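You operate a simulated robot arm through the tools that you are given. There is no shell and no other tool. Be economical: measure what you need, move in short steps, check, and stop when the job is done.

The job below is to be done with a simulated two-armed robot. You get a single attempt, and the scene is never put back.

Task
Take the purple cup and put it on the top of the red-marked table. Pick up the cup with the red rim with one hand, pass it to the other hand and put it on the shelf of the air board. Any order will do. Set down upright: purple cup, cup with the red rim.

The check looks at the end state, three seconds after you hand in, the way a careful person would. Anything else that was tipped, shoved, dropped, spilled or broken makes it a failure.

Robot
Two 7-joint arms with two-finger parallel grippers on one trunk, on a base that drives. Base frame: it is fixed to the floor where the robot stands at the start and does not move with it; the origin is under the middle of the robot, x ahead of it, y to its left, z up; the surface under the hand at the start is at about z = 765. Lengths are in mm, angles in degrees, forces in N, time in s.
The left shoulder is at the start at [70, 130, 1137], the right one opposite. With the tool pointing down near the work surface each hand reaches from about 100 to 500 mm from the robot's upright axis, wherever it stands, measured 20 degrees to its own side. Places, roughly: cup with the red rim [-5750, -15000, 750]; shelf of the air board (40x13 cm) [-5960, -13200, 800]; top of the red-marked table [1100, 1600, 800]. Payload 1.57 kg a hand.
The tool frame of a hand sits at the grasp point between the pads (the TCP): z along the fingers, y along the line on which they close. The tips reach 30 mm beyond it. Largest opening 80 mm; finger width 17, thickness 12; the body of the gripper, 40 by 82 mm, starts 80 mm behind the TCP.
Orientation is that of the tool frame in the base frame, as [roll, pitch, yaw] about the fixed x, y, z axes, in that order (R = Rz(yaw) Ry(pitch) Rx(roll)). With the fingers straight down and closing along the base's y, the tool's x points along the base's -x, its y along +y and its z along -z.

Tools
- The arms move only by the tool servo_tool. It takes "left_moves", "right_moves" or both (then of equal length, played together; a hand with none holds still); each is a list of rows, each an object of numbers (a shift or turn left out is 0, a gripper value left out holds the last): "dx", "dy", "dz": the shift along the tool's x, y, z in units of 20 mm (1.0 is 20 mm); "wx", "wy", "wz": the turn, a rotation vector about the tool's x, y, z in units of 4 degrees (1.0 is 4 degrees); "claw": the opening, from 0 (shut) to 1 (fully open). In form: [{"dx": .., "dy": .., "dz": .., "wx": .., "wy": .., "wz": .., "claw": ..}, ...]. A call has 1 to 12 rows; each row shifts and turns the commanded pose from where the row before left it, along the tool's axes as they then stand. A call with a number of a shift or a turn outside -1 to 1 is refused whole. Each row takes 0.2 s and may step no farther than 50 mm and 8.6 degrees from the row before; otherwise, or with a gripper value out of range, the whole call is refused. Where a pose cannot be reached the arm comes as near as it can. A force on the tool above 40 N (or 10 N above the force at the start of the call, whichever is more), or a blocked arm, ends the call early, and 0.2 s more pass. Each finger travels about 108 mm/s and halts on what it meets, pressing with about 36 N; the grip force reading is that of the motor and also rises with nothing between the fingers. The clock runs only during rows and for 0.2 s after the last one: add rows that do not move to give the fingers time. The reply holds the time, the measured pose of the TCP, the force on the tool along the base axes, the opening and the grip force, in the units named above and with some noise, with the torque about the TCP (base axes, N m) and any sound that the robot's microphone picked up, and new pictures: "pictures" is both (left out), scene, wrist or none (wrist: the cameras of the hands that moved).
- Cameras (640 x 400 px; columns grow to the right, rows downward): "scene" is now at [129.1, 9, 1350.4]; the picture's right is [0.10, -1.00, 0.00], its down [-0.71, -0.07, -0.70] and it looks along [0.70, 0.07, -0.72] (base axes); focal length 289 px, centre (320, 200). "left" rides on the left gripper at [72, 7, -122] in its tool frame; the picture's right is [-0.09, 1.00, 0.00], its down [-0.84, -0.08, -0.54] and it looks along [-0.54, -0.05, 0.84] (tool axes); focal length 238 px, centre (320, 200). "right" rides on the right gripper at [72, -7, -122] in its tool frame; the picture's right is [0.09, 1.00, 0.00], its down [-0.84, 0.08, -0.54] and it looks along [-0.54, 0.05, 0.84] (tool axes); focal length 238 px, centre (320, 200). There is no depth. A picture from a camera that has moved, and an enlarged one, comes with that camera's place and axes in the base frame and with its lens.
- raise_lower(by): slides the trunk up (or, below 0, down) by that many mm; the arms and the scene camera ride with it, the base frame stays. It gives what a move gives, with no picture.
- roll_base(legs): drives the robot by 1 to 6 legs, each [ahead, left, turn to the left] in mm, mm and degrees, along the robot's own axes; the way and the turn of a leg run together, so that a leg with both is an arc; at most 1500 mm and 180 degrees a leg. The arms and the cameras ride along, it lands a little off, and it stops where it bumps. It gives what a move gives, and a new picture of the scene camera.
- turn_head(pan, tilt): turns the head with the scene camera to pan (to the left, within 86 degrees either way) and tilt (down, from -29 to 69), counted from straight ahead of the robot. It gives what a move gives, and a new picture of the scene camera.
- enlarge(camera, box): a new picture of the part [left, top, right, bottom] of that camera's present view, enlarged. It takes no simulated time.
- sign_off(): hands the job in; it is judged then, once.

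Work in short steps. Places have to be worked out from the pictures, the camera data and where the tool is seen: move nearer, look again, correct. Check each grasp and each placing, and mend what went wrong. You have 165 turns and 260 pictures in all, those below and enlarged ones among them. Open the grippers and draw the arms clear of the work before you hand the job in, unless the task says otherwise; then end with one line.

The tools are called after ">>>" as name(argument=value, ...) on one line, values as JSON. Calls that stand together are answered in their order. servo_tool: Moves the arms, as the interface text tells. Its arguments: {"type":"object","properties":{"left_moves":{"type":"array","items":{"type":"object","properties":{"dx":{"type":"number"},"dy":{"type":"number"},"dz":{"type":"number"},"wx":{"type":"number"},"wy":{"type":"number"},"wz":{"type":"number"},"claw":{"type":"number"}}}},"right_moves":{"type":"array","items":{"type":"object","properties":{"dx":{"type":"number"},"dy":{"type":"number"},"dz":{"type":"number"},"wx":{"type":"number"},"wy":{"type":"number"},"wz":{"type":"number"},"claw":{"type":"number"}}}},"pictures":{"type":"string","enum":["both","scene","wrist","none"]}},"required":[]} The other tools are called the same way: raise_lower (by) slides the trunk up or down; roll_base (legs) drives the base; turn_head (pan, tilt) turns the head that bears the scene camera; enlarge (camera, box) takes an enlarged picture of a part of a camera's view; sign_off () hands the job in.

At the start:

```text
clock: 0.0
left_position: [353.1, 237.2, 1004.6]
left_tool_rot: [-180.0, 0.0, 180.0]
left_ft_force: [-0.3, 0.3, -0.3]
left_ft_torque: [-0.02, 0.01, -0.02]
left_width: 80.1
left_grip_force: 0.0
right_position: [425.0, -66.8, 1076.6]
right_tool_rot: [-179.9, 0.0, 180.0]
right_ft_force: [0.1, 1.1, -0.9]
right_ft_torque: [-0.02, 0.0, -0.01]
right_width: 80.0
right_grip_force: 0.0
trunk travel left (down, up): [-775.0, 165.0]
robot x, y, heading: [-2.6, 2.2, -0.1]
head pan, tilt: [5.5, 45.7]
```

scene: 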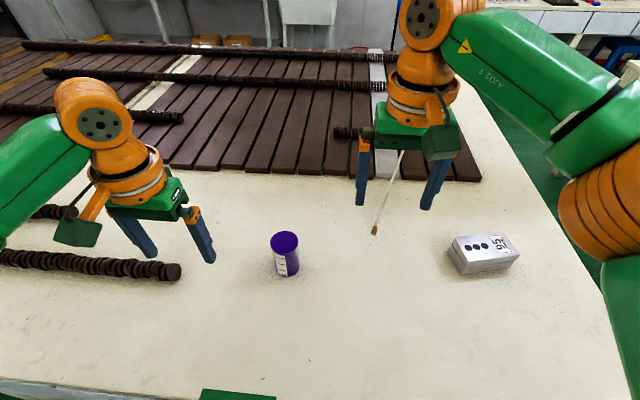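
right: 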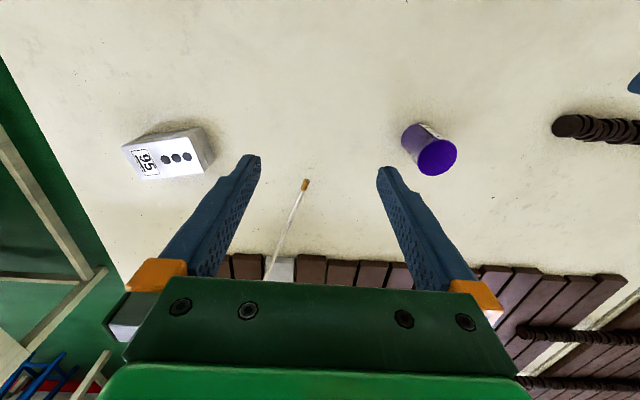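
left: 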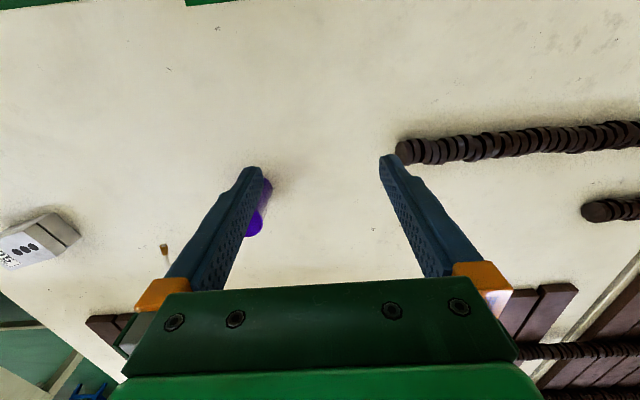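

The purple cup stands on the table ahead, at roughly [480, 118]. I enlarge it to see its shape and whether it holds anything.

>>> enlarge(camera="scene", box=[230, 205, 340, 295])

>>> turn_head(pan=50, tilt=20)

```text
4.44 times, centred on (285, 250) of scene
camera zoom: at [129.1, 9.0, 1350.4], right [0.1, -1.0, 0.0], down [-0.71, -0.07, -0.7], along [0.7, 0.07, -0.72], focal length 1285 px, centre (476, -22)
```

zoom: 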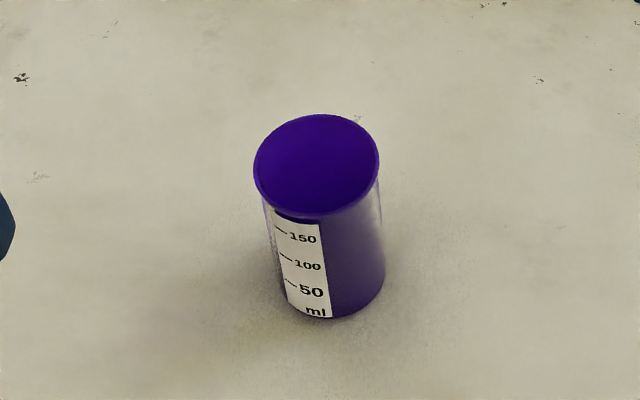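

```text
clock: 1.1
left_position: [353.6, 238.2, 1005.8]
left_tool_rot: [-180.0, 0.0, 179.9]
left_ft_force: [0.1, 0.6, -0.7]
left_ft_torque: [-0.01, -0.04, 0.02]
left_width: 79.8
left_grip_force: 0.0
right_position: [425.5, -67.0, 1075.7]
right_tool_rot: [180.0, 0.0, 180.0]
right_ft_force: [0.3, -0.1, -0.1]
right_ft_torque: [0.01, 0.0, 0.0]
right_width: 80.0
right_grip_force: 0.1
trunk travel left (down, up): [-775.0, 165.0]
robot x, y, heading: [-0.5, -2.0, -0.1]
head pan, tilt: [50.0, 20.0]
camera scene: at [108.6, 72.5, 1390.0], right [0.77, -0.64, 0.0], down [-0.22, -0.26, -0.94], along [0.6, 0.72, -0.34], focal length 289 px, centre (320, 200)
```

scene: 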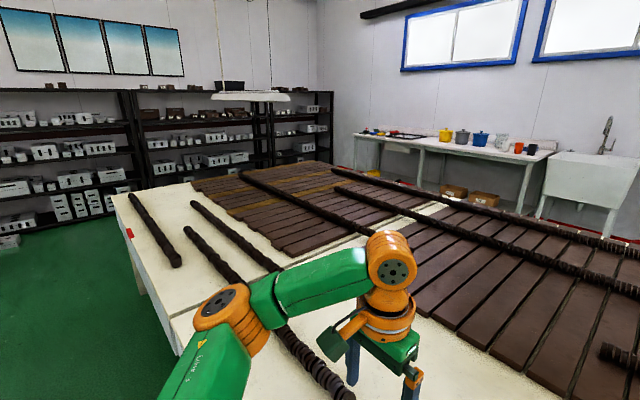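

The red-marked table adjoins this one (y ≈ 880–2350, x ≥ 200), with a bare strip along its near edge. I bring the left hand above the cup and check.

>>> servo_tool(left_moves=[{"dx": -0.875, "dy": -0.836}, {"dx": -0.875, "dy": -0.836}, {"dx": -0.875, "dy": -0.836}, {"dx": -0.875, "dy": -0.836}, {"dx": -0.875, "dy": -0.836}, {"dx": -0.875, "dy": -0.836}, {"dx": -0.875, "dy": -0.836}, {"dz": 1}, {"dz": 1}, {}], pictures="wrist")

>>> turn_head(pan=5, tilt=46)

```text
clock: 3.3
left_position: [474.5, 122.6, 964.6]
left_tool_rot: [180.0, 0.0, 180.0]
left_ft_force: [0.4, 0.2, -0.3]
left_ft_torque: [0.02, -0.03, 0.0]
left_width: 79.9
left_grip_force: 0.1
right_position: [425.1, -68.1, 1076.5]
right_tool_rot: [180.0, 0.1, 180.0]
right_ft_force: [0.2, 0.7, 0.9]
right_ft_torque: [0.0, 0.0, -0.02]
right_width: 80.2
right_grip_force: 0.0
trunk travel left (down, up): [-775.0, 165.0]
robot x, y, heading: [-1.2, -0.3, -0.1]
head pan, tilt: [50.0, 20.0]
camera left: at [402.7, 129.7, 1086.7], right [0.09, 1.0, 0.0], down [0.84, -0.08, 0.54], along [0.54, -0.05, -0.84], focal length 238 px, centre (320, 200)
```

left: 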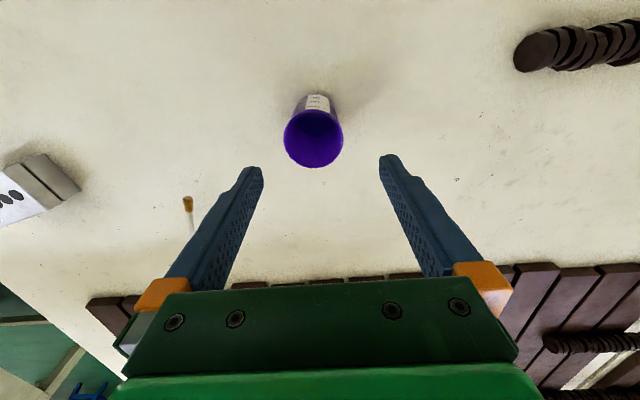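

```text
clock: 4.4
left_position: [474.3, 123.1, 965.3]
left_tool_rot: [179.9, -0.1, -180.0]
left_ft_force: [-0.2, -0.9, 0.1]
left_ft_torque: [-0.01, -0.02, 0.0]
left_width: 79.9
left_grip_force: 0.0
right_position: [425.6, -67.4, 1074.2]
right_tool_rot: [179.9, -0.1, 179.9]
right_ft_force: [-0.1, -0.4, 0.5]
right_ft_torque: [0.03, -0.02, -0.02]
right_width: 79.9
right_grip_force: 0.1
trunk travel left (down, up): [-775.0, 165.0]
robot x, y, heading: [4.4, -1.3, 0.2]
head pan, tilt: [5.0, 46.0]
camera scene: at [128.9, 8.3, 1350.0], right [0.09, -1.0, 0.0], down [-0.72, -0.06, -0.69], along [0.69, 0.06, -0.72], focal length 289 px, centre (320, 200)
```

scene: 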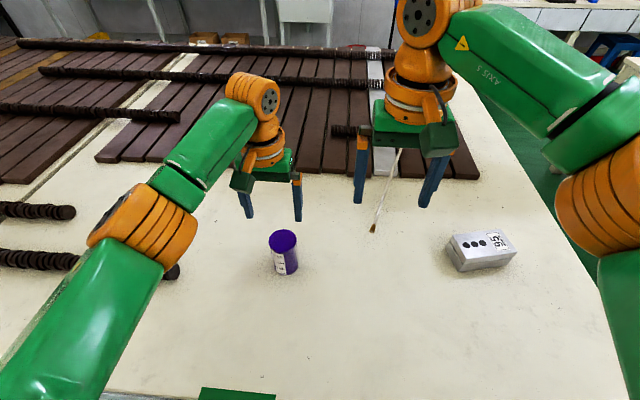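

The wrist view puts the rim centre at ≈ [475.5, 116.5], rim at ≈ 860. I shift 6 mm in y and descend to TCP z ≈ 820 with the gripper open.

>>> servo_tool(left_moves=[{"dy": -0.32, "dx": -0.05}, {"dz": 0.9}, {"dz": 0.9}, {"dz": 0.9}, {"dz": 0.9}, {"dz": 0.9}, {"dz": 0.9}, {"dz": 0.9}, {"dz": 0.9}, {}], pictures="both")

```text
clock: 6.6
left_position: [473.5, 114.8, 822.6]
left_tool_rot: [179.9, 0.0, -179.9]
left_ft_force: [-0.6, 0.9, -0.9]
left_ft_torque: [-0.01, -0.02, 0.0]
left_width: 80.1
left_grip_force: 0.0
left hand out of reach, approached as far as the arm can: row 9
right_position: [424.5, -66.8, 1076.0]
right_tool_rot: [-180.0, 0.0, 180.0]
right_ft_force: [0.4, 1.0, -0.6]
right_ft_torque: [-0.02, 0.03, -0.01]
right_width: 80.0
right_grip_force: 0.1
trunk travel left (down, up): [-775.0, 165.0]
robot x, y, heading: [-1.8, 2.5, 0.0]
head pan, tilt: [5.0, 46.0]
camera scene: at [128.8, 8.4, 1350.0], right [0.09, -1.0, 0.0], down [-0.72, -0.06, -0.69], along [0.69, 0.06, -0.72], focal length 289 px, centre (320, 200)
camera left: at [402.3, 122.8, 943.6], right [0.09, 1.0, 0.0], down [0.84, -0.08, 0.54], along [0.54, -0.05, -0.84], focal length 238 px, centre (320, 200)
```

scene: 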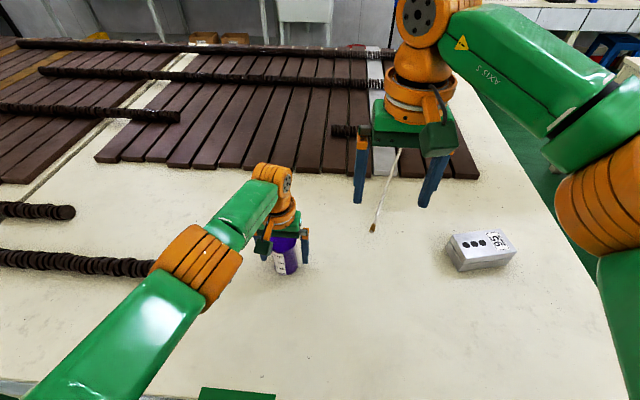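
left: 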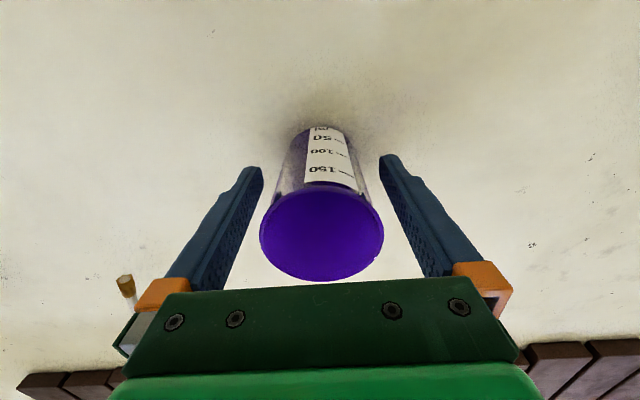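

Cup is centred between the fingers. Closing.

>>> servo_tool(left_moves=[{"claw": 0.3}, {"claw": 0.3}, {"claw": 0.3}, {"claw": 0.3}], pictures="wrist")

```text
clock: 7.6
left_position: [474.8, 114.7, 821.9]
left_tool_rot: [179.9, 0.0, -179.9]
left_ft_force: [0.8, -1.0, 0.2]
left_ft_torque: [-0.01, 0.04, 0.02]
left_width: 55.9
left_grip_force: 35.9
right_position: [425.0, -66.8, 1076.2]
right_tool_rot: [180.0, 0.1, 180.0]
right_ft_force: [-0.2, -0.1, 0.1]
right_ft_torque: [-0.02, 0.04, 0.0]
right_width: 80.3
right_grip_force: 0.0
trunk travel left (down, up): [-775.0, 165.0]
robot x, y, heading: [1.4, -1.8, -0.1]
head pan, tilt: [5.0, 46.0]
camera left: at [402.4, 122.7, 943.9], right [0.09, 1.0, 0.0], down [0.84, -0.08, 0.54], along [0.54, -0.05, -0.84], focal length 238 px, centre (320, 200)
```

left: 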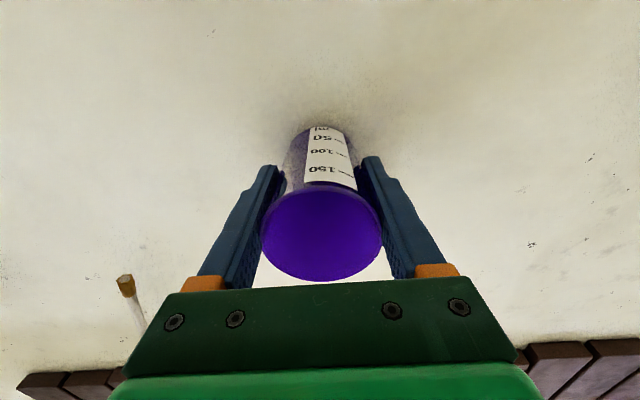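

Held at 56 mm with 36 N. Lift 150 mm, then draw back toward the trunk.

>>> servo_tool(left_moves=[{"dz": -0.5}, {"dz": -1}, {"dz": -1}, {"dz": -1}, {"dz": -1}, {"dz": -1}, {"dz": -1}, {"dz": -1, "dx": 0.8}, {"dx": 0.9, "dy": 0.9}, {"dx": 0.9, "dy": 0.9}, {"dx": 0.9, "dy": 0.9}, {"dx": 0.9, "dy": 0.9}], pictures="both")

```text
clock: 10.2
left_position: [382.9, 188.3, 971.7]
left_tool_rot: [-179.8, 0.0, 179.9]
left_ft_force: [0.1, 0.9, 0.2]
left_ft_torque: [-0.01, -0.01, -0.01]
left_width: 55.3
left_grip_force: 36.0
right_position: [424.5, -65.7, 1076.1]
right_tool_rot: [-179.9, 0.0, -179.9]
right_ft_force: [-0.6, -0.3, 1.0]
right_ft_torque: [0.01, 0.01, 0.02]
right_width: 80.1
right_grip_force: 0.1
trunk travel left (down, up): [-775.0, 165.0]
robot x, y, heading: [0.1, 0.5, 0.5]
head pan, tilt: [5.0, 46.0]
camera scene: at [128.0, 9.6, 1350.0], right [0.09, -1.0, 0.0], down [-0.72, -0.06, -0.69], along [0.69, 0.06, -0.72], focal length 289 px, centre (320, 200)
camera left: at [311.8, 196.6, 1092.8], right [0.09, 1.0, 0.0], down [0.84, -0.08, 0.54], along [0.54, -0.05, -0.84], focal length 238 px, centre (320, 200)
```

scene: 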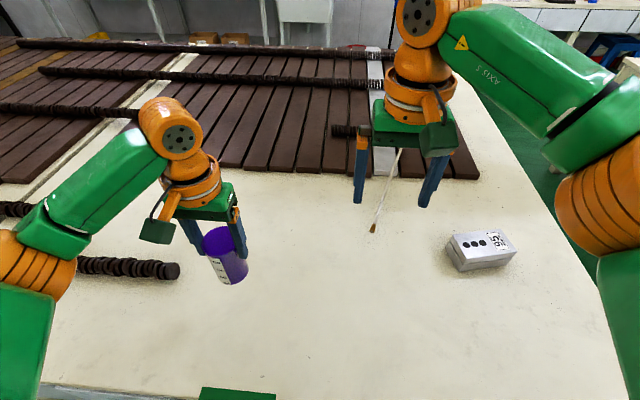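
left: 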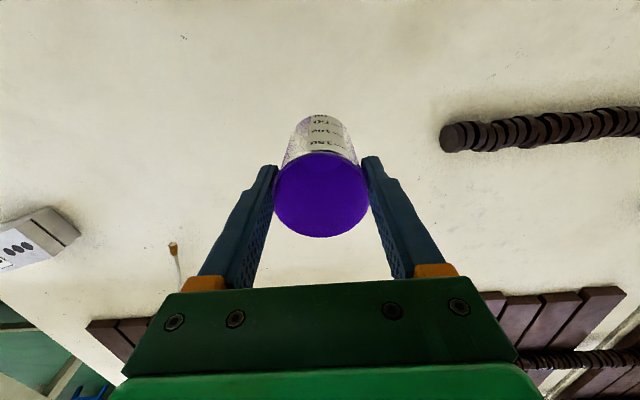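

Held fine. Drive left alongside the tables by 1000 mm and look.

>>> roll_base(legs=[[0, 1000, 0]])

>>> turn_head(pan=35, tilt=40)

```text
clock: 15.4
left_position: [395.5, 1183.0, 970.7]
left_tool_rot: [-180.0, 0.0, 179.2]
left_ft_force: [0.1, 0.2, -0.3]
left_ft_torque: [-0.01, -0.02, 0.04]
left_width: 55.5
left_grip_force: 36.3
right_position: [431.3, 927.4, 1075.8]
right_tool_rot: [180.0, 0.0, 179.1]
right_ft_force: [0.3, 0.7, 0.1]
right_ft_torque: [0.02, -0.01, 0.06]
right_width: 80.1
right_grip_force: 0.1
trunk travel left (down, up): [-775.0, 165.0]
robot x, y, heading: [8.8, 998.8, -0.7]
head pan, tilt: [5.0, 46.0]
camera scene: at [136.8, 1007.2, 1350.0], right [0.07, -1.0, 0.0], down [-0.72, -0.05, -0.69], along [0.69, 0.05, -0.72], focal length 289 px, centre (320, 200)
```

scene: 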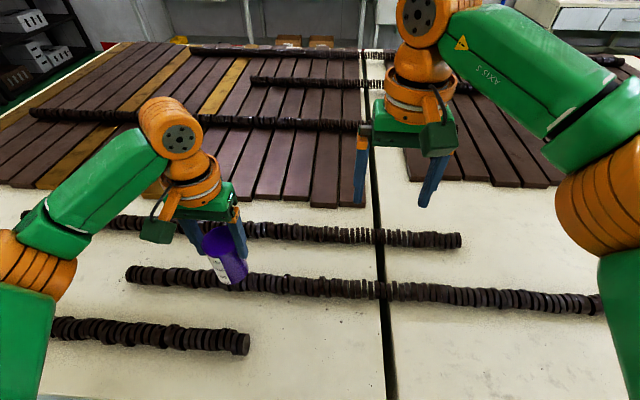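

```text
clock: 16.4
left_position: [394.6, 1183.7, 972.6]
left_tool_rot: [-180.0, -0.1, 179.1]
left_ft_force: [0.0, 0.2, -1.0]
left_ft_torque: [0.01, -0.01, -0.03]
left_width: 55.6
left_grip_force: 36.4
right_position: [431.7, 926.6, 1075.7]
right_tool_rot: [180.0, 0.0, 179.1]
right_ft_force: [-0.3, 0.2, -0.7]
right_ft_torque: [0.02, -0.06, -0.02]
right_width: 80.0
right_grip_force: 0.1
trunk travel left (down, up): [-775.0, 165.0]
robot x, y, heading: [9.8, 1002.2, -1.0]
head pan, tilt: [35.0, 40.0]
camera scene: at [126.9, 1049.6, 1358.6], right [0.56, -0.83, 0.0], down [-0.53, -0.36, -0.77], along [0.63, 0.43, -0.64], focal length 289 px, centre (320, 200)
```

scene: 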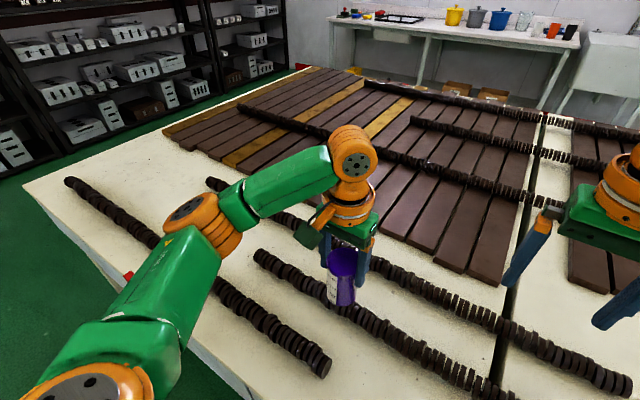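

Free patch on the red-marked table: x 210–415, y 910–1140 (seam at ≈ 891, short stack end at ≈ [299, 1151]). Target ≈ [310, 1040]. I roll back 120 mm right so the left arm works comfortably.

>>> roll_base(legs=[[0, -125, 0]])

```text
clock: 17.6
left_position: [392.8, 1063.1, 971.4]
left_tool_rot: [-179.9, 0.1, 179.0]
left_ft_force: [0.0, -0.5, -1.1]
left_ft_torque: [-0.02, 0.04, 0.01]
left_width: 55.4
left_grip_force: 35.6
right_position: [427.7, 806.1, 1075.3]
right_tool_rot: [-179.8, 0.0, 179.0]
right_ft_force: [0.7, -0.1, -0.5]
right_ft_torque: [-0.02, -0.02, -0.01]
right_width: 79.8
right_grip_force: 0.1
trunk travel left (down, up): [-775.0, 165.0]
robot x, y, heading: [8.2, 878.4, -0.8]
head pan, tilt: [35.0, 40.0]
camera scene: at [125.1, 929.7, 1358.5], right [0.56, -0.83, 0.0], down [-0.53, -0.36, -0.77], along [0.63, 0.43, -0.64], focal length 289 px, centre (320, 200)
```

scene: 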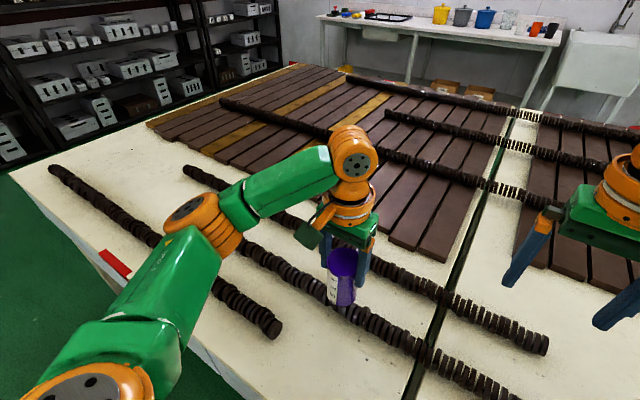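

Retract the hand to above ≈ [310, 1040], then look straight down.

>>> servo_tool(left_moves=[{"dx": 0.82, "dy": -0.23}, {"dx": 0.82, "dy": -0.23}, {"dx": 0.82, "dy": -0.23}, {"dx": 0.82, "dy": -0.23}, {"dx": 0.82, "dy": -0.23}, {"dz": 1}, {"dz": 1}, {}], pictures="both")

```text
clock: 19.4
left_position: [310.0, 1038.1, 930.2]
left_tool_rot: [179.9, 0.1, 179.0]
left_ft_force: [-0.3, 0.1, -0.4]
left_ft_torque: [-0.01, 0.02, 0.01]
left_width: 55.8
left_grip_force: 36.1
right_position: [429.5, 804.4, 1076.9]
right_tool_rot: [180.0, -0.1, 179.0]
right_ft_force: [-0.1, 1.1, -0.1]
right_ft_torque: [0.0, -0.02, 0.03]
right_width: 80.0
right_grip_force: 0.0
trunk travel left (down, up): [-775.0, 165.0]
robot x, y, heading: [10.1, 875.7, -0.7]
head pan, tilt: [35.0, 40.0]
camera scene: at [124.7, 926.7, 1358.7], right [0.56, -0.83, 0.0], down [-0.53, -0.36, -0.77], along [0.64, 0.43, -0.64], focal length 289 px, centre (320, 200)
camera left: at [239.2, 1047.7, 1052.1], right [0.11, 0.99, 0.0], down [0.84, -0.09, 0.54], along [0.54, -0.06, -0.84], focal length 238 px, centre (320, 200)
```

scene: 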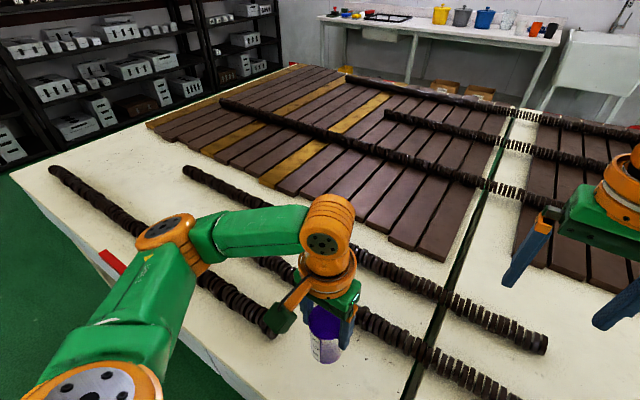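
left: 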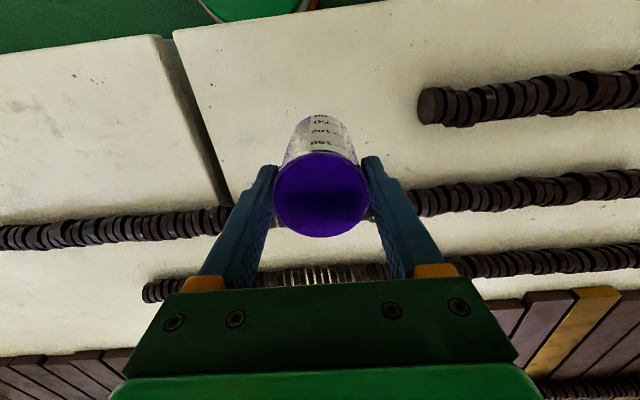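

The spot below is clear. Lower to ~3 mm above contact, then creep.

>>> servo_tool(left_moves=[{"dz": 1}, {"dz": 1}, {"dz": 1}, {"dz": 1}, {"dz": 0.7}, {"dz": 0.3}, {"dz": 0.1}, {}], pictures="wrist")

```text
clock: 20.5
left_position: [309.4, 1037.6, 856.6]
left_tool_rot: [-180.0, 0.5, 178.9]
left_ft_force: [-5.7, -0.1, 15.8]
left_ft_torque: [-0.11, 0.66, -0.03]
left_width: 55.9
left_grip_force: 36.1
right_position: [425.3, 803.7, 1076.4]
right_tool_rot: [-179.9, 0.2, 179.0]
right_ft_force: [0.1, -0.6, -0.5]
right_ft_torque: [0.0, 0.0, 0.0]
right_width: 80.1
right_grip_force: 0.1
trunk travel left (down, up): [-775.0, 165.0]
robot x, y, heading: [6.0, 881.1, -1.1]
head pan, tilt: [35.0, 40.0]
stopped in row 5 (left hand): the force on the tool passed its limit at 77 N (the readings are from after the stop); the commanded pose is now the measured one
camera left: at [237.0, 1046.7, 977.1], right [0.11, 0.99, 0.0], down [0.83, -0.09, 0.55], along [0.55, -0.06, -0.84], focal length 238 px, centre (320, 200)
```

left: 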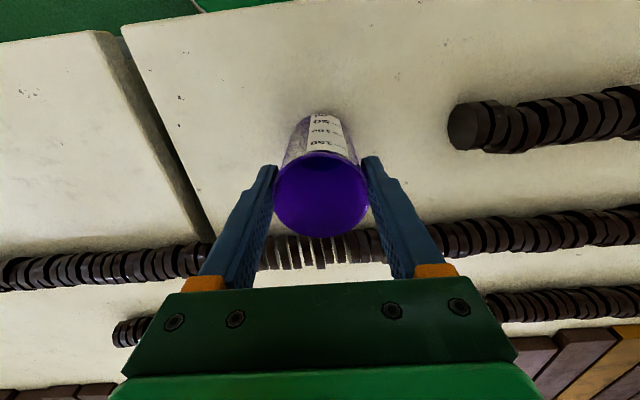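

Contact came at 856.6, so the red table's top is z ≈ 800 and the cup stands on it. I relieve the press by ~1 mm, then open slowly.

>>> servo_tool(left_moves=[{"dz": -0.06}, {}], pictures="none")

```text
clock: 21.1
left_position: [310.1, 1039.3, 857.4]
left_tool_rot: [-180.0, 0.4, 179.0]
left_ft_force: [-2.2, -0.5, 7.2]
left_ft_torque: [-0.16, 0.26, 0.0]
left_width: 55.5
left_grip_force: 35.5
right_position: [427.9, 803.3, 1076.4]
right_tool_rot: [179.9, 0.1, 179.0]
right_ft_force: [0.2, -0.4, 0.3]
right_ft_torque: [-0.02, 0.03, -0.02]
right_width: 80.1
right_grip_force: 0.1
trunk travel left (down, up): [-775.0, 165.0]
robot x, y, heading: [4.6, 880.2, -0.8]
head pan, tilt: [35.0, 40.0]
```

Still lightly pressed at 7 N. Open the fingers and look before leaving.

>>> servo_tool(left_moves=[{"claw": 0.75}, {"claw": 0.85}, {"claw": 1.0}, {"claw": 1.0}], pictures="both")

```text
clock: 22.1
left_position: [312.3, 1039.6, 854.9]
left_tool_rot: [179.9, 0.3, 179.0]
left_ft_force: [0.2, 0.2, -0.7]
left_ft_torque: [0.01, 0.02, 0.0]
left_width: 79.7
left_grip_force: 0.0
right_position: [428.7, 803.8, 1075.3]
right_tool_rot: [180.0, -0.1, 179.0]
right_ft_force: [0.3, 1.0, -0.2]
right_ft_torque: [-0.01, -0.01, -0.02]
right_width: 79.9
right_grip_force: 0.1
trunk travel left (down, up): [-775.0, 165.0]
robot x, y, heading: [3.8, 878.5, -1.0]
head pan, tilt: [35.0, 40.0]
camera scene: at [124.8, 926.9, 1358.6], right [0.56, -0.83, 0.0], down [-0.53, -0.36, -0.77], along [0.63, 0.43, -0.64], focal length 289 px, centre (320, 200)
camera left: at [239.9, 1047.8, 976.7], right [0.11, 0.99, 0.0], down [0.83, -0.09, 0.55], along [0.54, -0.06, -0.84], focal length 238 px, centre (320, 200)
```

scene: 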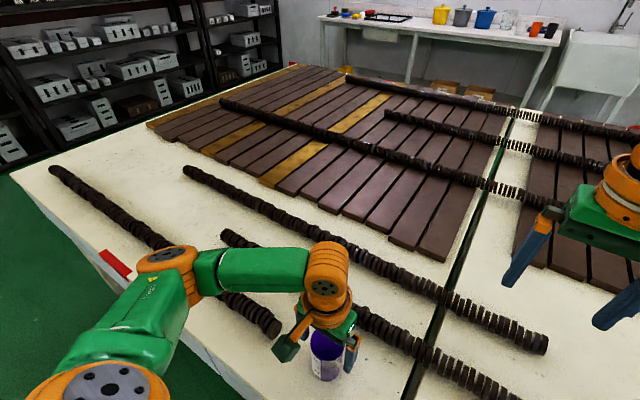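
left: 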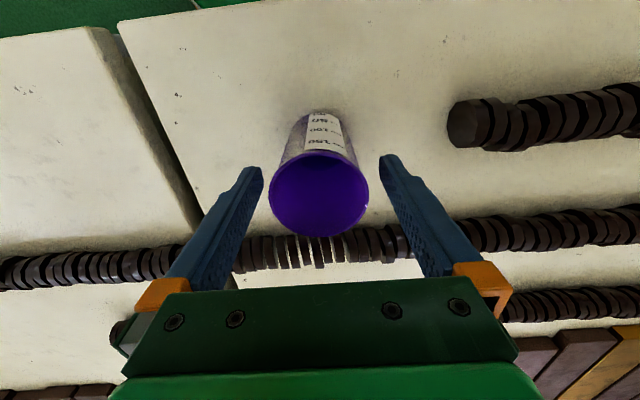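

The cup stands free. Go straight up out of it, then raise high and check that it is upright.

>>> servo_tool(left_moves=[{"dz": -0.5}, {"dz": -1}, {"dz": -1}, {"dz": -1}, {"dz": -1}, {"dz": -1}, {"dz": -1}, {"dz": -1}, {"dz": -1}, {"dz": -1}, {"dz": -1}, {}], pictures="both")

```text
clock: 24.7
left_position: [311.4, 1038.2, 1066.1]
left_tool_rot: [179.9, 0.3, 179.0]
left_ft_force: [-0.2, -0.2, 0.4]
left_ft_torque: [-0.02, 0.0, 0.02]
left_width: 80.0
left_grip_force: 0.1
right_position: [429.8, 804.2, 1075.1]
right_tool_rot: [179.9, 0.0, 178.9]
right_ft_force: [-0.4, 0.2, 0.4]
right_ft_torque: [-0.01, -0.02, 0.04]
right_width: 80.1
right_grip_force: 0.0
trunk travel left (down, up): [-775.0, 165.0]
robot x, y, heading: [6.0, 880.4, -0.9]
head pan, tilt: [35.0, 40.0]
camera scene: at [125.0, 927.1, 1358.6], right [0.56, -0.83, 0.0], down [-0.53, -0.36, -0.77], along [0.63, 0.43, -0.64], focal length 289 px, centre (320, 200)
camera left: at [239.1, 1048.2, 1187.2], right [0.11, 0.99, 0.0], down [0.83, -0.09, 0.55], along [0.54, -0.06, -0.84], focal length 238 px, centre (320, 200)
```

scene: 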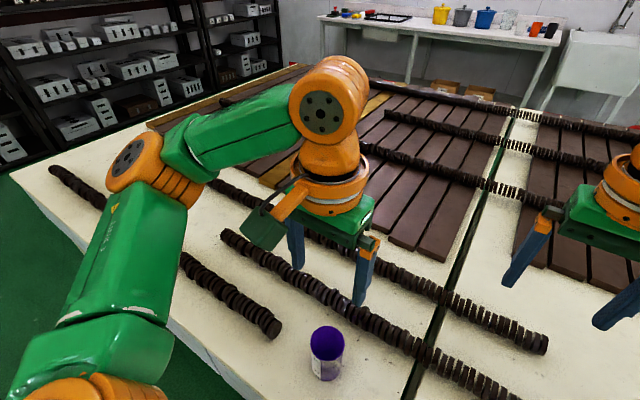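
left: 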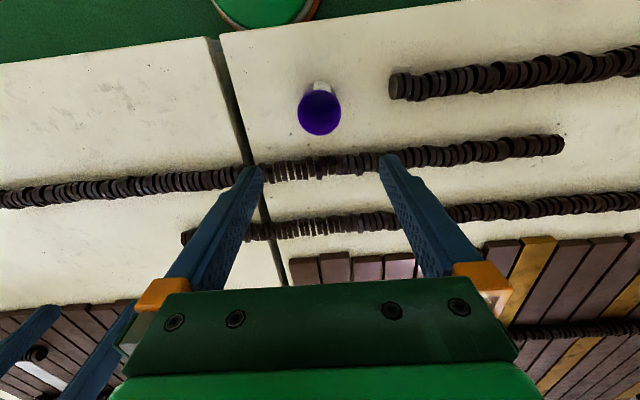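

Purple cup is upright and placed. Now the far cup: back off a bit and turn right, then survey the way.

>>> roll_base(legs=[[-250, 0, 0], [0, 0, -90]])

>>> turn_head(pan=-20, tilt=5)

```text
clock: 30.2
left_position: [-69.8, 583.1, 1065.3]
left_tool_rot: [-180.0, 0.3, 90.8]
left_ft_force: [-0.4, 0.1, -0.7]
left_ft_torque: [0.01, 0.02, -0.01]
left_width: 79.8
left_grip_force: 0.1
right_position: [-300.7, 457.0, 1076.4]
right_tool_rot: [-180.0, 0.0, 90.8]
right_ft_force: [0.0, -0.8, 0.9]
right_ft_torque: [0.02, -0.01, -0.01]
right_width: 79.8
right_grip_force: 0.0
trunk travel left (down, up): [-775.0, 165.0]
robot x, y, heading: [-241.6, 883.7, -89.4]
head pan, tilt: [35.0, 40.0]
camera scene: at [-190.6, 765.3, 1358.6], right [-0.81, -0.59, 0.0], down [-0.38, 0.52, -0.77], along [0.45, -0.62, -0.64], focal length 289 px, centre (320, 200)
```

scene: 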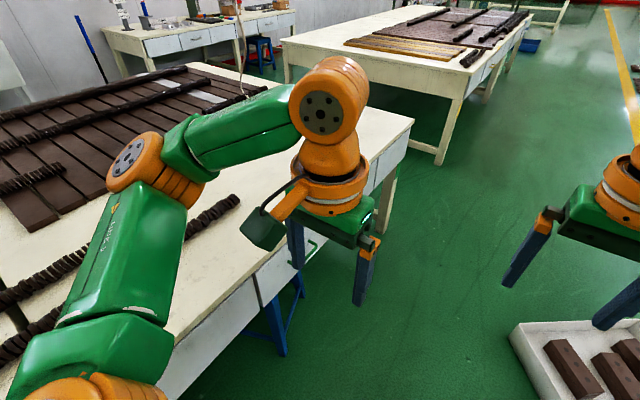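

```text
clock: 31.4
left_position: [-69.4, 583.8, 1065.1]
left_tool_rot: [-180.0, 0.4, 90.8]
left_ft_force: [0.0, 0.0, 0.3]
left_ft_torque: [0.0, 0.05, -0.01]
left_width: 80.0
left_grip_force: 0.1
right_position: [-300.3, 457.1, 1075.3]
right_tool_rot: [-180.0, 0.0, 90.9]
right_ft_force: [-1.2, -0.7, -0.3]
right_ft_torque: [0.01, -0.01, 0.0]
right_width: 80.0
right_grip_force: 0.0
trunk travel left (down, up): [-775.0, 165.0]
robot x, y, heading: [-238.2, 888.7, -89.2]
head pan, tilt: [-20.0, 5.0]
camera scene: at [-270.6, 747.3, 1414.4], right [-0.94, 0.33, 0.0], down [0.03, 0.08, -1.0], along [-0.33, -0.94, -0.09], focal length 289 px, centre (320, 200)
```

scene: 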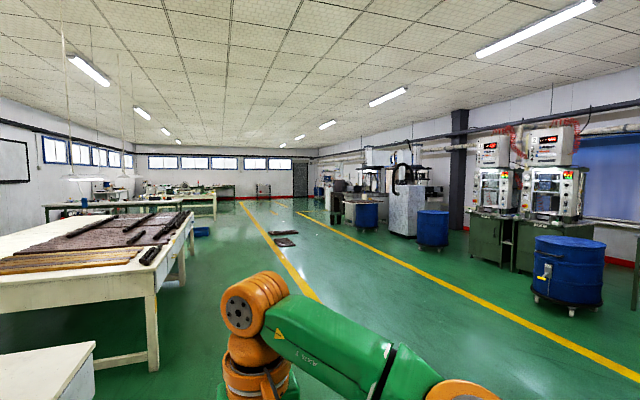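

A white tray with bricks lies on the right ahead. Look down to place it, and to the right for alternatives.

>>> turn_head(pan=-40, tilt=40)

>>> turn_head(pan=-75, tilt=25)

>>> turn_head(pan=0, tilt=30)

```text
clock: 32.5
left_position: [-69.6, 583.4, 1066.8]
left_tool_rot: [180.0, 0.4, 90.8]
left_ft_force: [0.2, 1.2, 0.0]
left_ft_torque: [-0.02, 0.01, 0.01]
left_width: 80.1
left_grip_force: 0.0
right_position: [-300.7, 458.2, 1074.1]
right_tool_rot: [180.0, 0.0, 90.9]
right_ft_force: [0.0, 0.0, 0.0]
right_ft_torque: [0.0, -0.03, -0.01]
right_width: 80.1
right_grip_force: 0.2
trunk travel left (down, up): [-775.0, 165.0]
robot x, y, heading: [-239.7, 886.5, -89.0]
head pan, tilt: [-40.0, 40.0]
camera scene: at [-294.2, 768.2, 1358.7], right [-0.78, 0.63, 0.0], down [0.41, 0.5, -0.77], along [-0.48, -0.59, -0.64], focal length 289 px, centre (320, 200)
```

scene: 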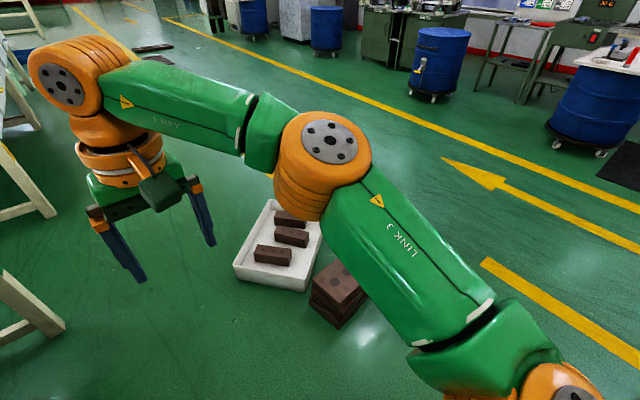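

```text
clock: 33.5
left_position: [-70.8, 583.2, 1065.5]
left_tool_rot: [180.0, 0.3, 90.8]
left_ft_force: [-0.3, -0.2, -0.3]
left_ft_torque: [-0.02, 0.0, 0.02]
left_width: 79.9
left_grip_force: 0.1
right_position: [-302.2, 457.4, 1076.2]
right_tool_rot: [180.0, 0.1, 90.9]
right_ft_force: [-0.7, 0.3, 0.0]
right_ft_torque: [0.0, 0.0, 0.01]
right_width: 79.9
right_grip_force: 0.1
trunk travel left (down, up): [-775.0, 165.0]
robot x, y, heading: [-242.2, 885.5, -89.3]
head pan, tilt: [-75.0, 25.0]
camera scene: at [-329.1, 808.9, 1381.9], right [-0.27, 0.96, 0.0], down [0.41, 0.12, -0.91], along [-0.87, -0.25, -0.42], focal length 289 px, centre (320, 200)
```

scene: 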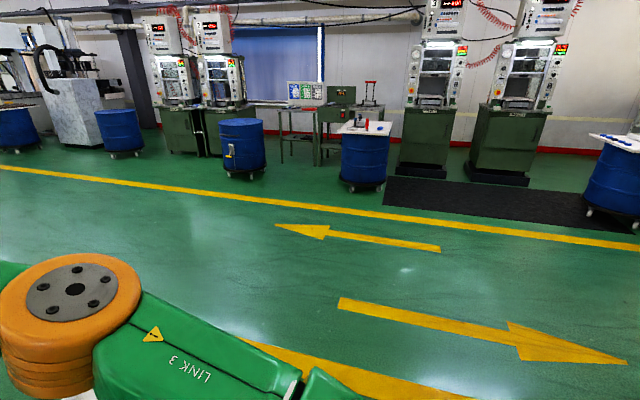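

```text
clock: 34.9
left_position: [-69.6, 583.4, 1065.4]
left_tool_rot: [-179.9, 0.3, 90.8]
left_ft_force: [0.3, 0.3, -0.8]
left_ft_torque: [-0.01, -0.02, 0.0]
left_width: 79.7
left_grip_force: 0.0
right_position: [-301.3, 457.4, 1076.5]
right_tool_rot: [-179.9, 0.0, 90.9]
right_ft_force: [0.2, 0.0, -0.4]
right_ft_torque: [0.03, 0.02, 0.03]
right_width: 79.9
right_grip_force: 0.1
trunk travel left (down, up): [-775.0, 165.0]
robot x, y, heading: [-240.4, 881.5, -89.2]
head pan, tilt: [0.0, 30.0]
camera scene: at [-239.4, 743.7, 1374.0], right [-1.0, -0.01, 0.0], down [-0.01, 0.5, -0.87], along [0.01, -0.87, -0.5], focal length 289 px, centre (320, 200)
```

scene: 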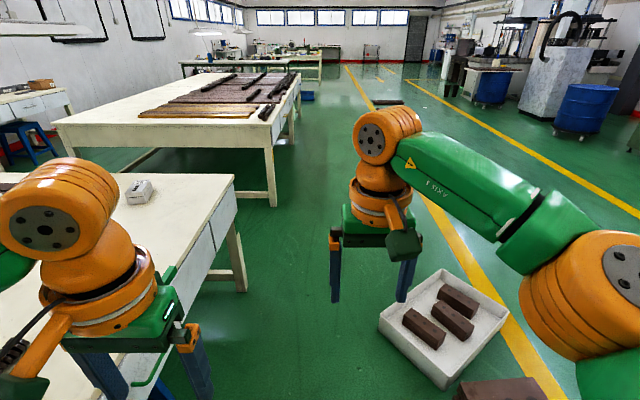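

Tray and brick stack occupy x −550…−1100, y −600…350. I strafe right into the aisle (x ≈ −2250) behind them, then look down the aisle.

>>> roll_base(legs=[[0, -1500, 0], [0, -500, 0]])

>>> turn_head(pan=-8, tilt=10)

```text
clock: 45.2
left_position: [-2143.6, 556.6, 1065.5]
left_tool_rot: [-179.8, 0.4, 90.1]
left_ft_force: [-1.4, 0.4, -0.6]
left_ft_torque: [0.02, 0.02, 0.02]
left_width: 79.8
left_grip_force: 0.0
right_position: [-2375.8, 432.2, 1075.9]
right_tool_rot: [-180.0, 0.0, 90.3]
right_ft_force: [-0.5, -0.1, -0.4]
right_ft_torque: [0.01, 0.03, 0.0]
right_width: 79.6
right_grip_force: 0.2
trunk travel left (down, up): [-775.0, 165.0]
robot x, y, heading: [-2310.6, 855.8, -89.7]
head pan, tilt: [0.0, 30.0]
camera scene: at [-2310.4, 717.9, 1374.0], right [-1.0, -0.01, 0.0], down [0.0, 0.5, -0.87], along [0.0, -0.87, -0.5], focal length 289 px, centre (320, 200)
```

scene: 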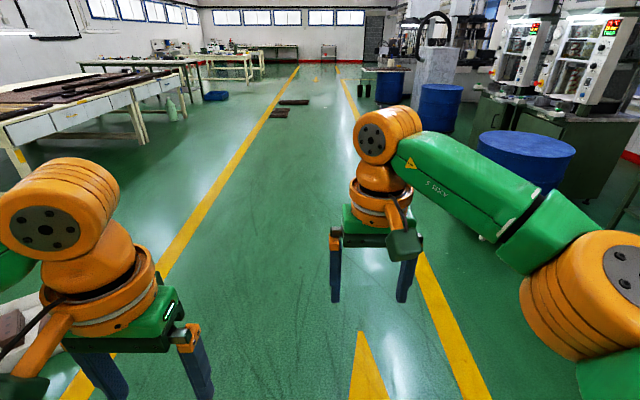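

```text
clock: 46.1
left_position: [-2143.4, 556.1, 1065.8]
left_tool_rot: [180.0, 0.3, 90.2]
left_ft_force: [1.0, 0.3, 1.1]
left_ft_torque: [0.02, 0.04, -0.01]
left_width: 80.1
left_grip_force: 0.1
right_position: [-2375.7, 432.4, 1074.7]
right_tool_rot: [-180.0, 0.0, 90.3]
right_ft_force: [-0.3, -0.1, 0.5]
right_ft_torque: [-0.01, 0.01, 0.01]
right_width: 80.2
right_grip_force: 0.0
trunk travel left (down, up): [-775.0, 165.0]
robot x, y, heading: [-2313.5, 857.9, -89.9]
head pan, tilt: [-8.0, 10.0]
camera scene: at [-2325.0, 716.2, 1406.3], right [-0.99, 0.13, 0.0], down [0.02, 0.17, -0.98], along [-0.13, -0.98, -0.17], focal length 289 px, centre (320, 200)
```

scene: 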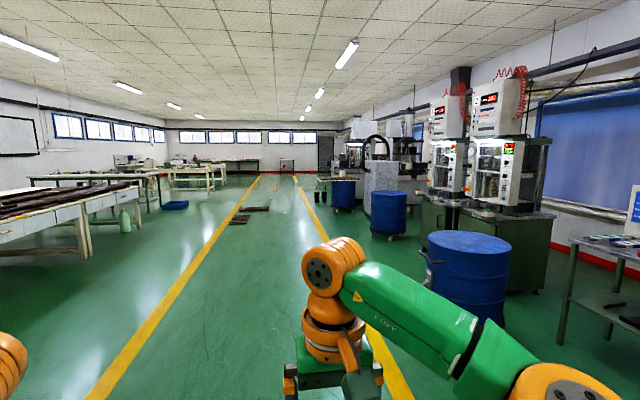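

Aisle clear; some flat boards around x −1640…−2030, y ≈ −6300. I shift to x ≈ −2550 and drive down the aisle.

>>> roll_base(legs=[[1500, -250, 0], [1500, 0, 0], [1500, 0, 0], [1000, 0, 0]])

```text
refused: leg 1 is longer than a leg can be; nothing moved
```

Refused for length; adjust.

>>> roll_base(legs=[[1400, -250, 0], [1500, 0, 0], [1500, 0, 0], [1000, 0, 0]])

```text
clock: 72.1
left_position: [-2722.6, -4879.6, 1066.6]
left_tool_rot: [180.0, 0.3, 85.0]
left_ft_force: [0.5, 0.2, 0.0]
left_ft_torque: [-0.04, 0.0, -0.02]
left_width: 79.9
left_grip_force: 0.0
right_position: [-2964.5, -4980.9, 1075.6]
right_tool_rot: [-180.0, 0.0, 85.0]
right_ft_force: [0.5, -0.9, 0.1]
right_ft_torque: [0.01, -0.01, 0.01]
right_width: 79.8
right_grip_force: 0.1
trunk travel left (down, up): [-775.0, 165.0]
robot x, y, heading: [-2860.1, -4563.8, -94.7]
head pan, tilt: [-8.0, 10.0]
camera scene: at [-2887.6, -4703.2, 1406.4], right [-0.97, 0.23, 0.0], down [0.04, 0.17, -0.98], along [-0.22, -0.96, -0.17], focal length 289 px, centre (320, 200)
```

scene: 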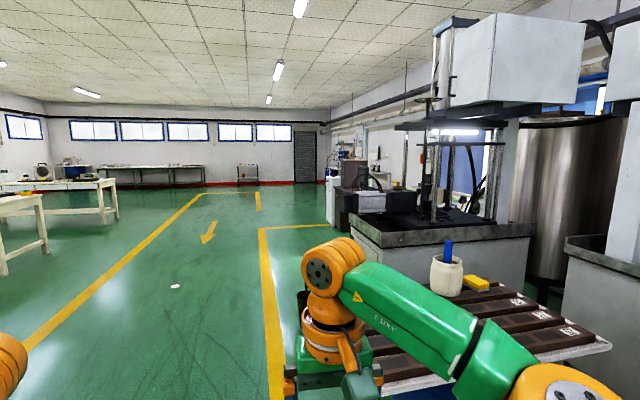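

I drifted to x = −2860 near the table on the right. Strafe left and correct the heading before going on.

>>> roll_base(legs=[[0, 330, 0], [0, 0, 4.7]])

>>> turn_head(pan=0, tilt=25)

```text
clock: 74.8
left_position: [-2372.8, -4898.0, 1066.8]
left_tool_rot: [179.9, 0.3, 89.5]
left_ft_force: [0.5, 0.4, 0.2]
left_ft_torque: [-0.01, 0.01, -0.03]
left_width: 80.2
left_grip_force: 0.0
right_position: [-2607.0, -5017.6, 1074.3]
right_tool_rot: [179.9, 0.0, 89.5]
right_ft_force: [0.0, 0.6, -0.1]
right_ft_torque: [0.03, -0.02, 0.01]
right_width: 79.8
right_grip_force: 0.0
trunk travel left (down, up): [-775.0, 165.0]
robot x, y, heading: [-2534.3, -4595.7, -90.8]
head pan, tilt: [-8.0, 10.0]
camera scene: at [-2552.2, -4734.7, 1406.3], right [-0.99, 0.15, 0.0], down [0.03, 0.17, -0.98], along [-0.15, -0.97, -0.17], focal length 289 px, centre (320, 200)
```

scene: 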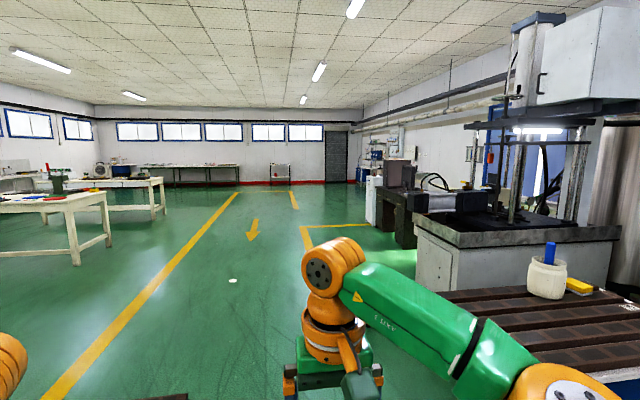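

```text
clock: 75.6
left_position: [-2371.1, -4897.1, 1065.7]
left_tool_rot: [-180.0, 0.3, 89.4]
left_ft_force: [-0.4, 0.3, 0.2]
left_ft_torque: [-0.03, 0.0, 0.0]
left_width: 80.2
left_grip_force: 0.0
right_position: [-2605.2, -5017.9, 1075.8]
right_tool_rot: [-180.0, 0.1, 89.5]
right_ft_force: [0.2, -1.2, -0.2]
right_ft_torque: [-0.01, -0.04, -0.01]
right_width: 80.1
right_grip_force: 0.0
trunk travel left (down, up): [-775.0, 165.0]
robot x, y, heading: [-2531.6, -4590.8, -90.2]
head pan, tilt: [0.0, 25.0]
camera scene: at [-2536.5, -4734.7, 1382.0], right [-1.0, 0.01, 0.0], down [0.0, 0.42, -0.91], along [-0.01, -0.91, -0.42], focal length 289 px, centre (320, 200)
```

scene: 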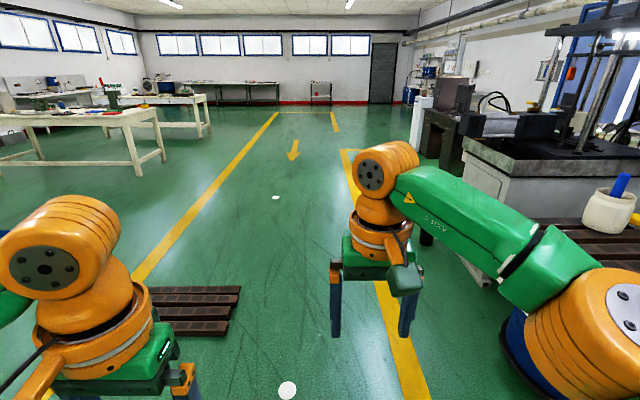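

There are white discs on the floor near my path. I enlarge one to see what it is.

>>> enlarge(camera="scene", box=[230, 180, 340, 220])

>>> enlarge(camera="scene", box=[230, 340, 340, 400])

```text
5.82 times, centred on (285, 200) of scene
camera zoom: at [-2536.5, -4734.7, 1382.0], right [-1.0, 0.01, 0.0], down [0.0, 0.42, -0.91], along [-0.01, -0.91, -0.42], focal length 1683 px, centre (524, 200)
```

zoom: 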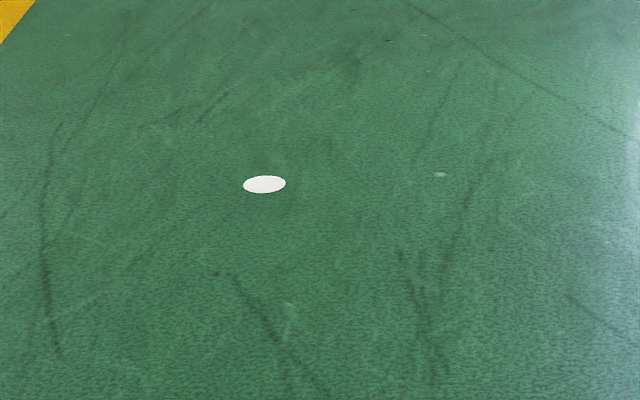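

```text
5.82 times, centred on (285, 370) of scene
camera zoom: at [-2536.5, -4734.7, 1382.0], right [-1.0, 0.01, 0.0], down [0.0, 0.42, -0.91], along [-0.01, -0.91, -0.42], focal length 1683 px, centre (524, -789)
```

zoom: 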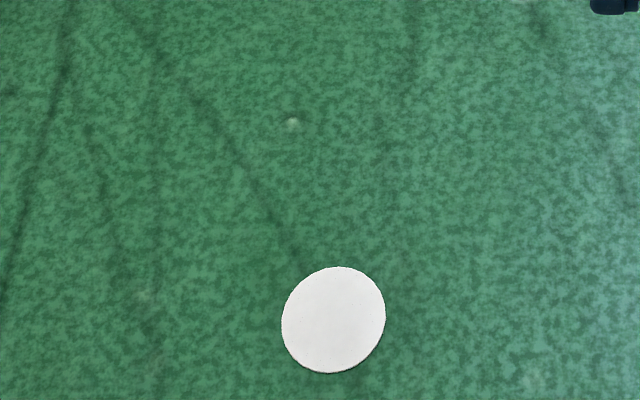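

The discs are flat floor stickers. I keep slightly right of them and go on down the aisle.

>>> roll_base(legs=[[0, -220, 0], [1500, 0, 0], [1500, 0, 0], [500, 0, 0]])

>>> turn_head(pan=-25, tilt=12)

```text
clock: 94.1
left_position: [-2565.1, -8438.3, 1067.3]
left_tool_rot: [180.0, 0.3, 90.6]
left_ft_force: [0.5, 0.8, -0.2]
left_ft_torque: [-0.01, -0.03, -0.02]
left_width: 80.1
left_grip_force: 0.1
right_position: [-2796.5, -8562.3, 1075.8]
right_tool_rot: [180.0, -0.1, 90.7]
right_ft_force: [-0.5, 0.2, -0.2]
right_ft_torque: [-0.01, 0.0, 0.0]
right_width: 79.8
right_grip_force: 0.0
trunk travel left (down, up): [-775.0, 165.0]
robot x, y, heading: [-2731.4, -8137.2, -89.1]
head pan, tilt: [0.0, 25.0]
camera scene: at [-2733.3, -8278.6, 1382.1], right [-1.0, -0.01, 0.0], down [0.0, 0.42, -0.91], along [0.01, -0.91, -0.42], focal length 289 px, centre (320, 200)
```

scene: 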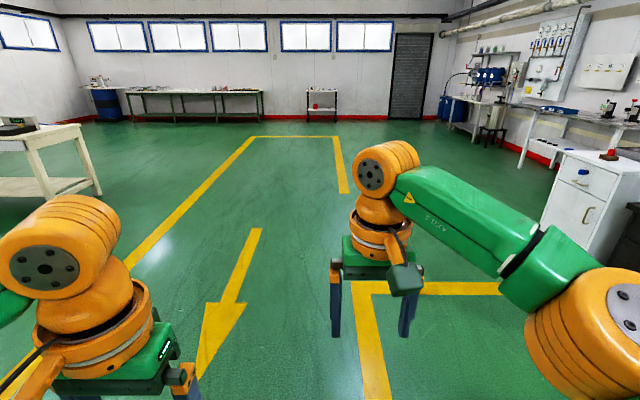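

```text
clock: 95.0
left_position: [-2564.1, -8439.2, 1065.9]
left_tool_rot: [179.9, 0.3, 90.6]
left_ft_force: [-0.2, -0.1, 0.1]
left_ft_torque: [-0.03, 0.0, -0.01]
left_width: 79.9
left_grip_force: 0.0
right_position: [-2795.2, -8564.9, 1076.6]
right_tool_rot: [-180.0, 0.0, 90.7]
right_ft_force: [0.6, 0.7, 0.3]
right_ft_torque: [0.01, -0.03, -0.01]
right_width: 80.0
right_grip_force: 0.1
trunk travel left (down, up): [-775.0, 165.0]
robot x, y, heading: [-2732.6, -8142.8, -89.3]
head pan, tilt: [-25.0, 12.0]
camera scene: at [-2772.6, -8273.1, 1403.0], right [-0.91, 0.41, 0.0], down [0.09, 0.19, -0.98], along [-0.4, -0.89, -0.21], focal length 289 px, centre (320, 200)
```

scene: 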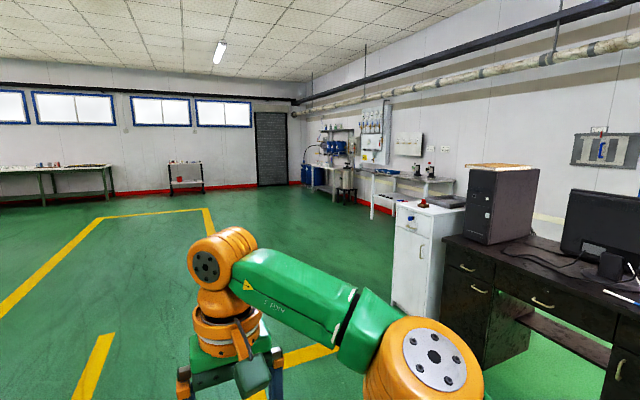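

The red-rim cup should be by the blue canisters at ≈ (318,164) and the air board at ≈ (370,150). Enlarge.

>>> enlarge(camera="scene", box=[295, 95, 475, 215])

```text
3.33 times, centred on (385, 155) of scene
camera zoom: at [-2772.6, -8273.1, 1403.0], right [-0.91, 0.41, 0.0], down [0.09, 0.19, -0.98], along [-0.4, -0.89, -0.21], focal length 964 px, centre (103, 350)
```

zoom: 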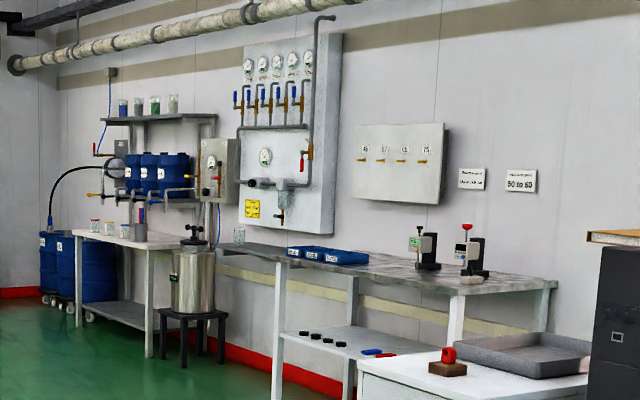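

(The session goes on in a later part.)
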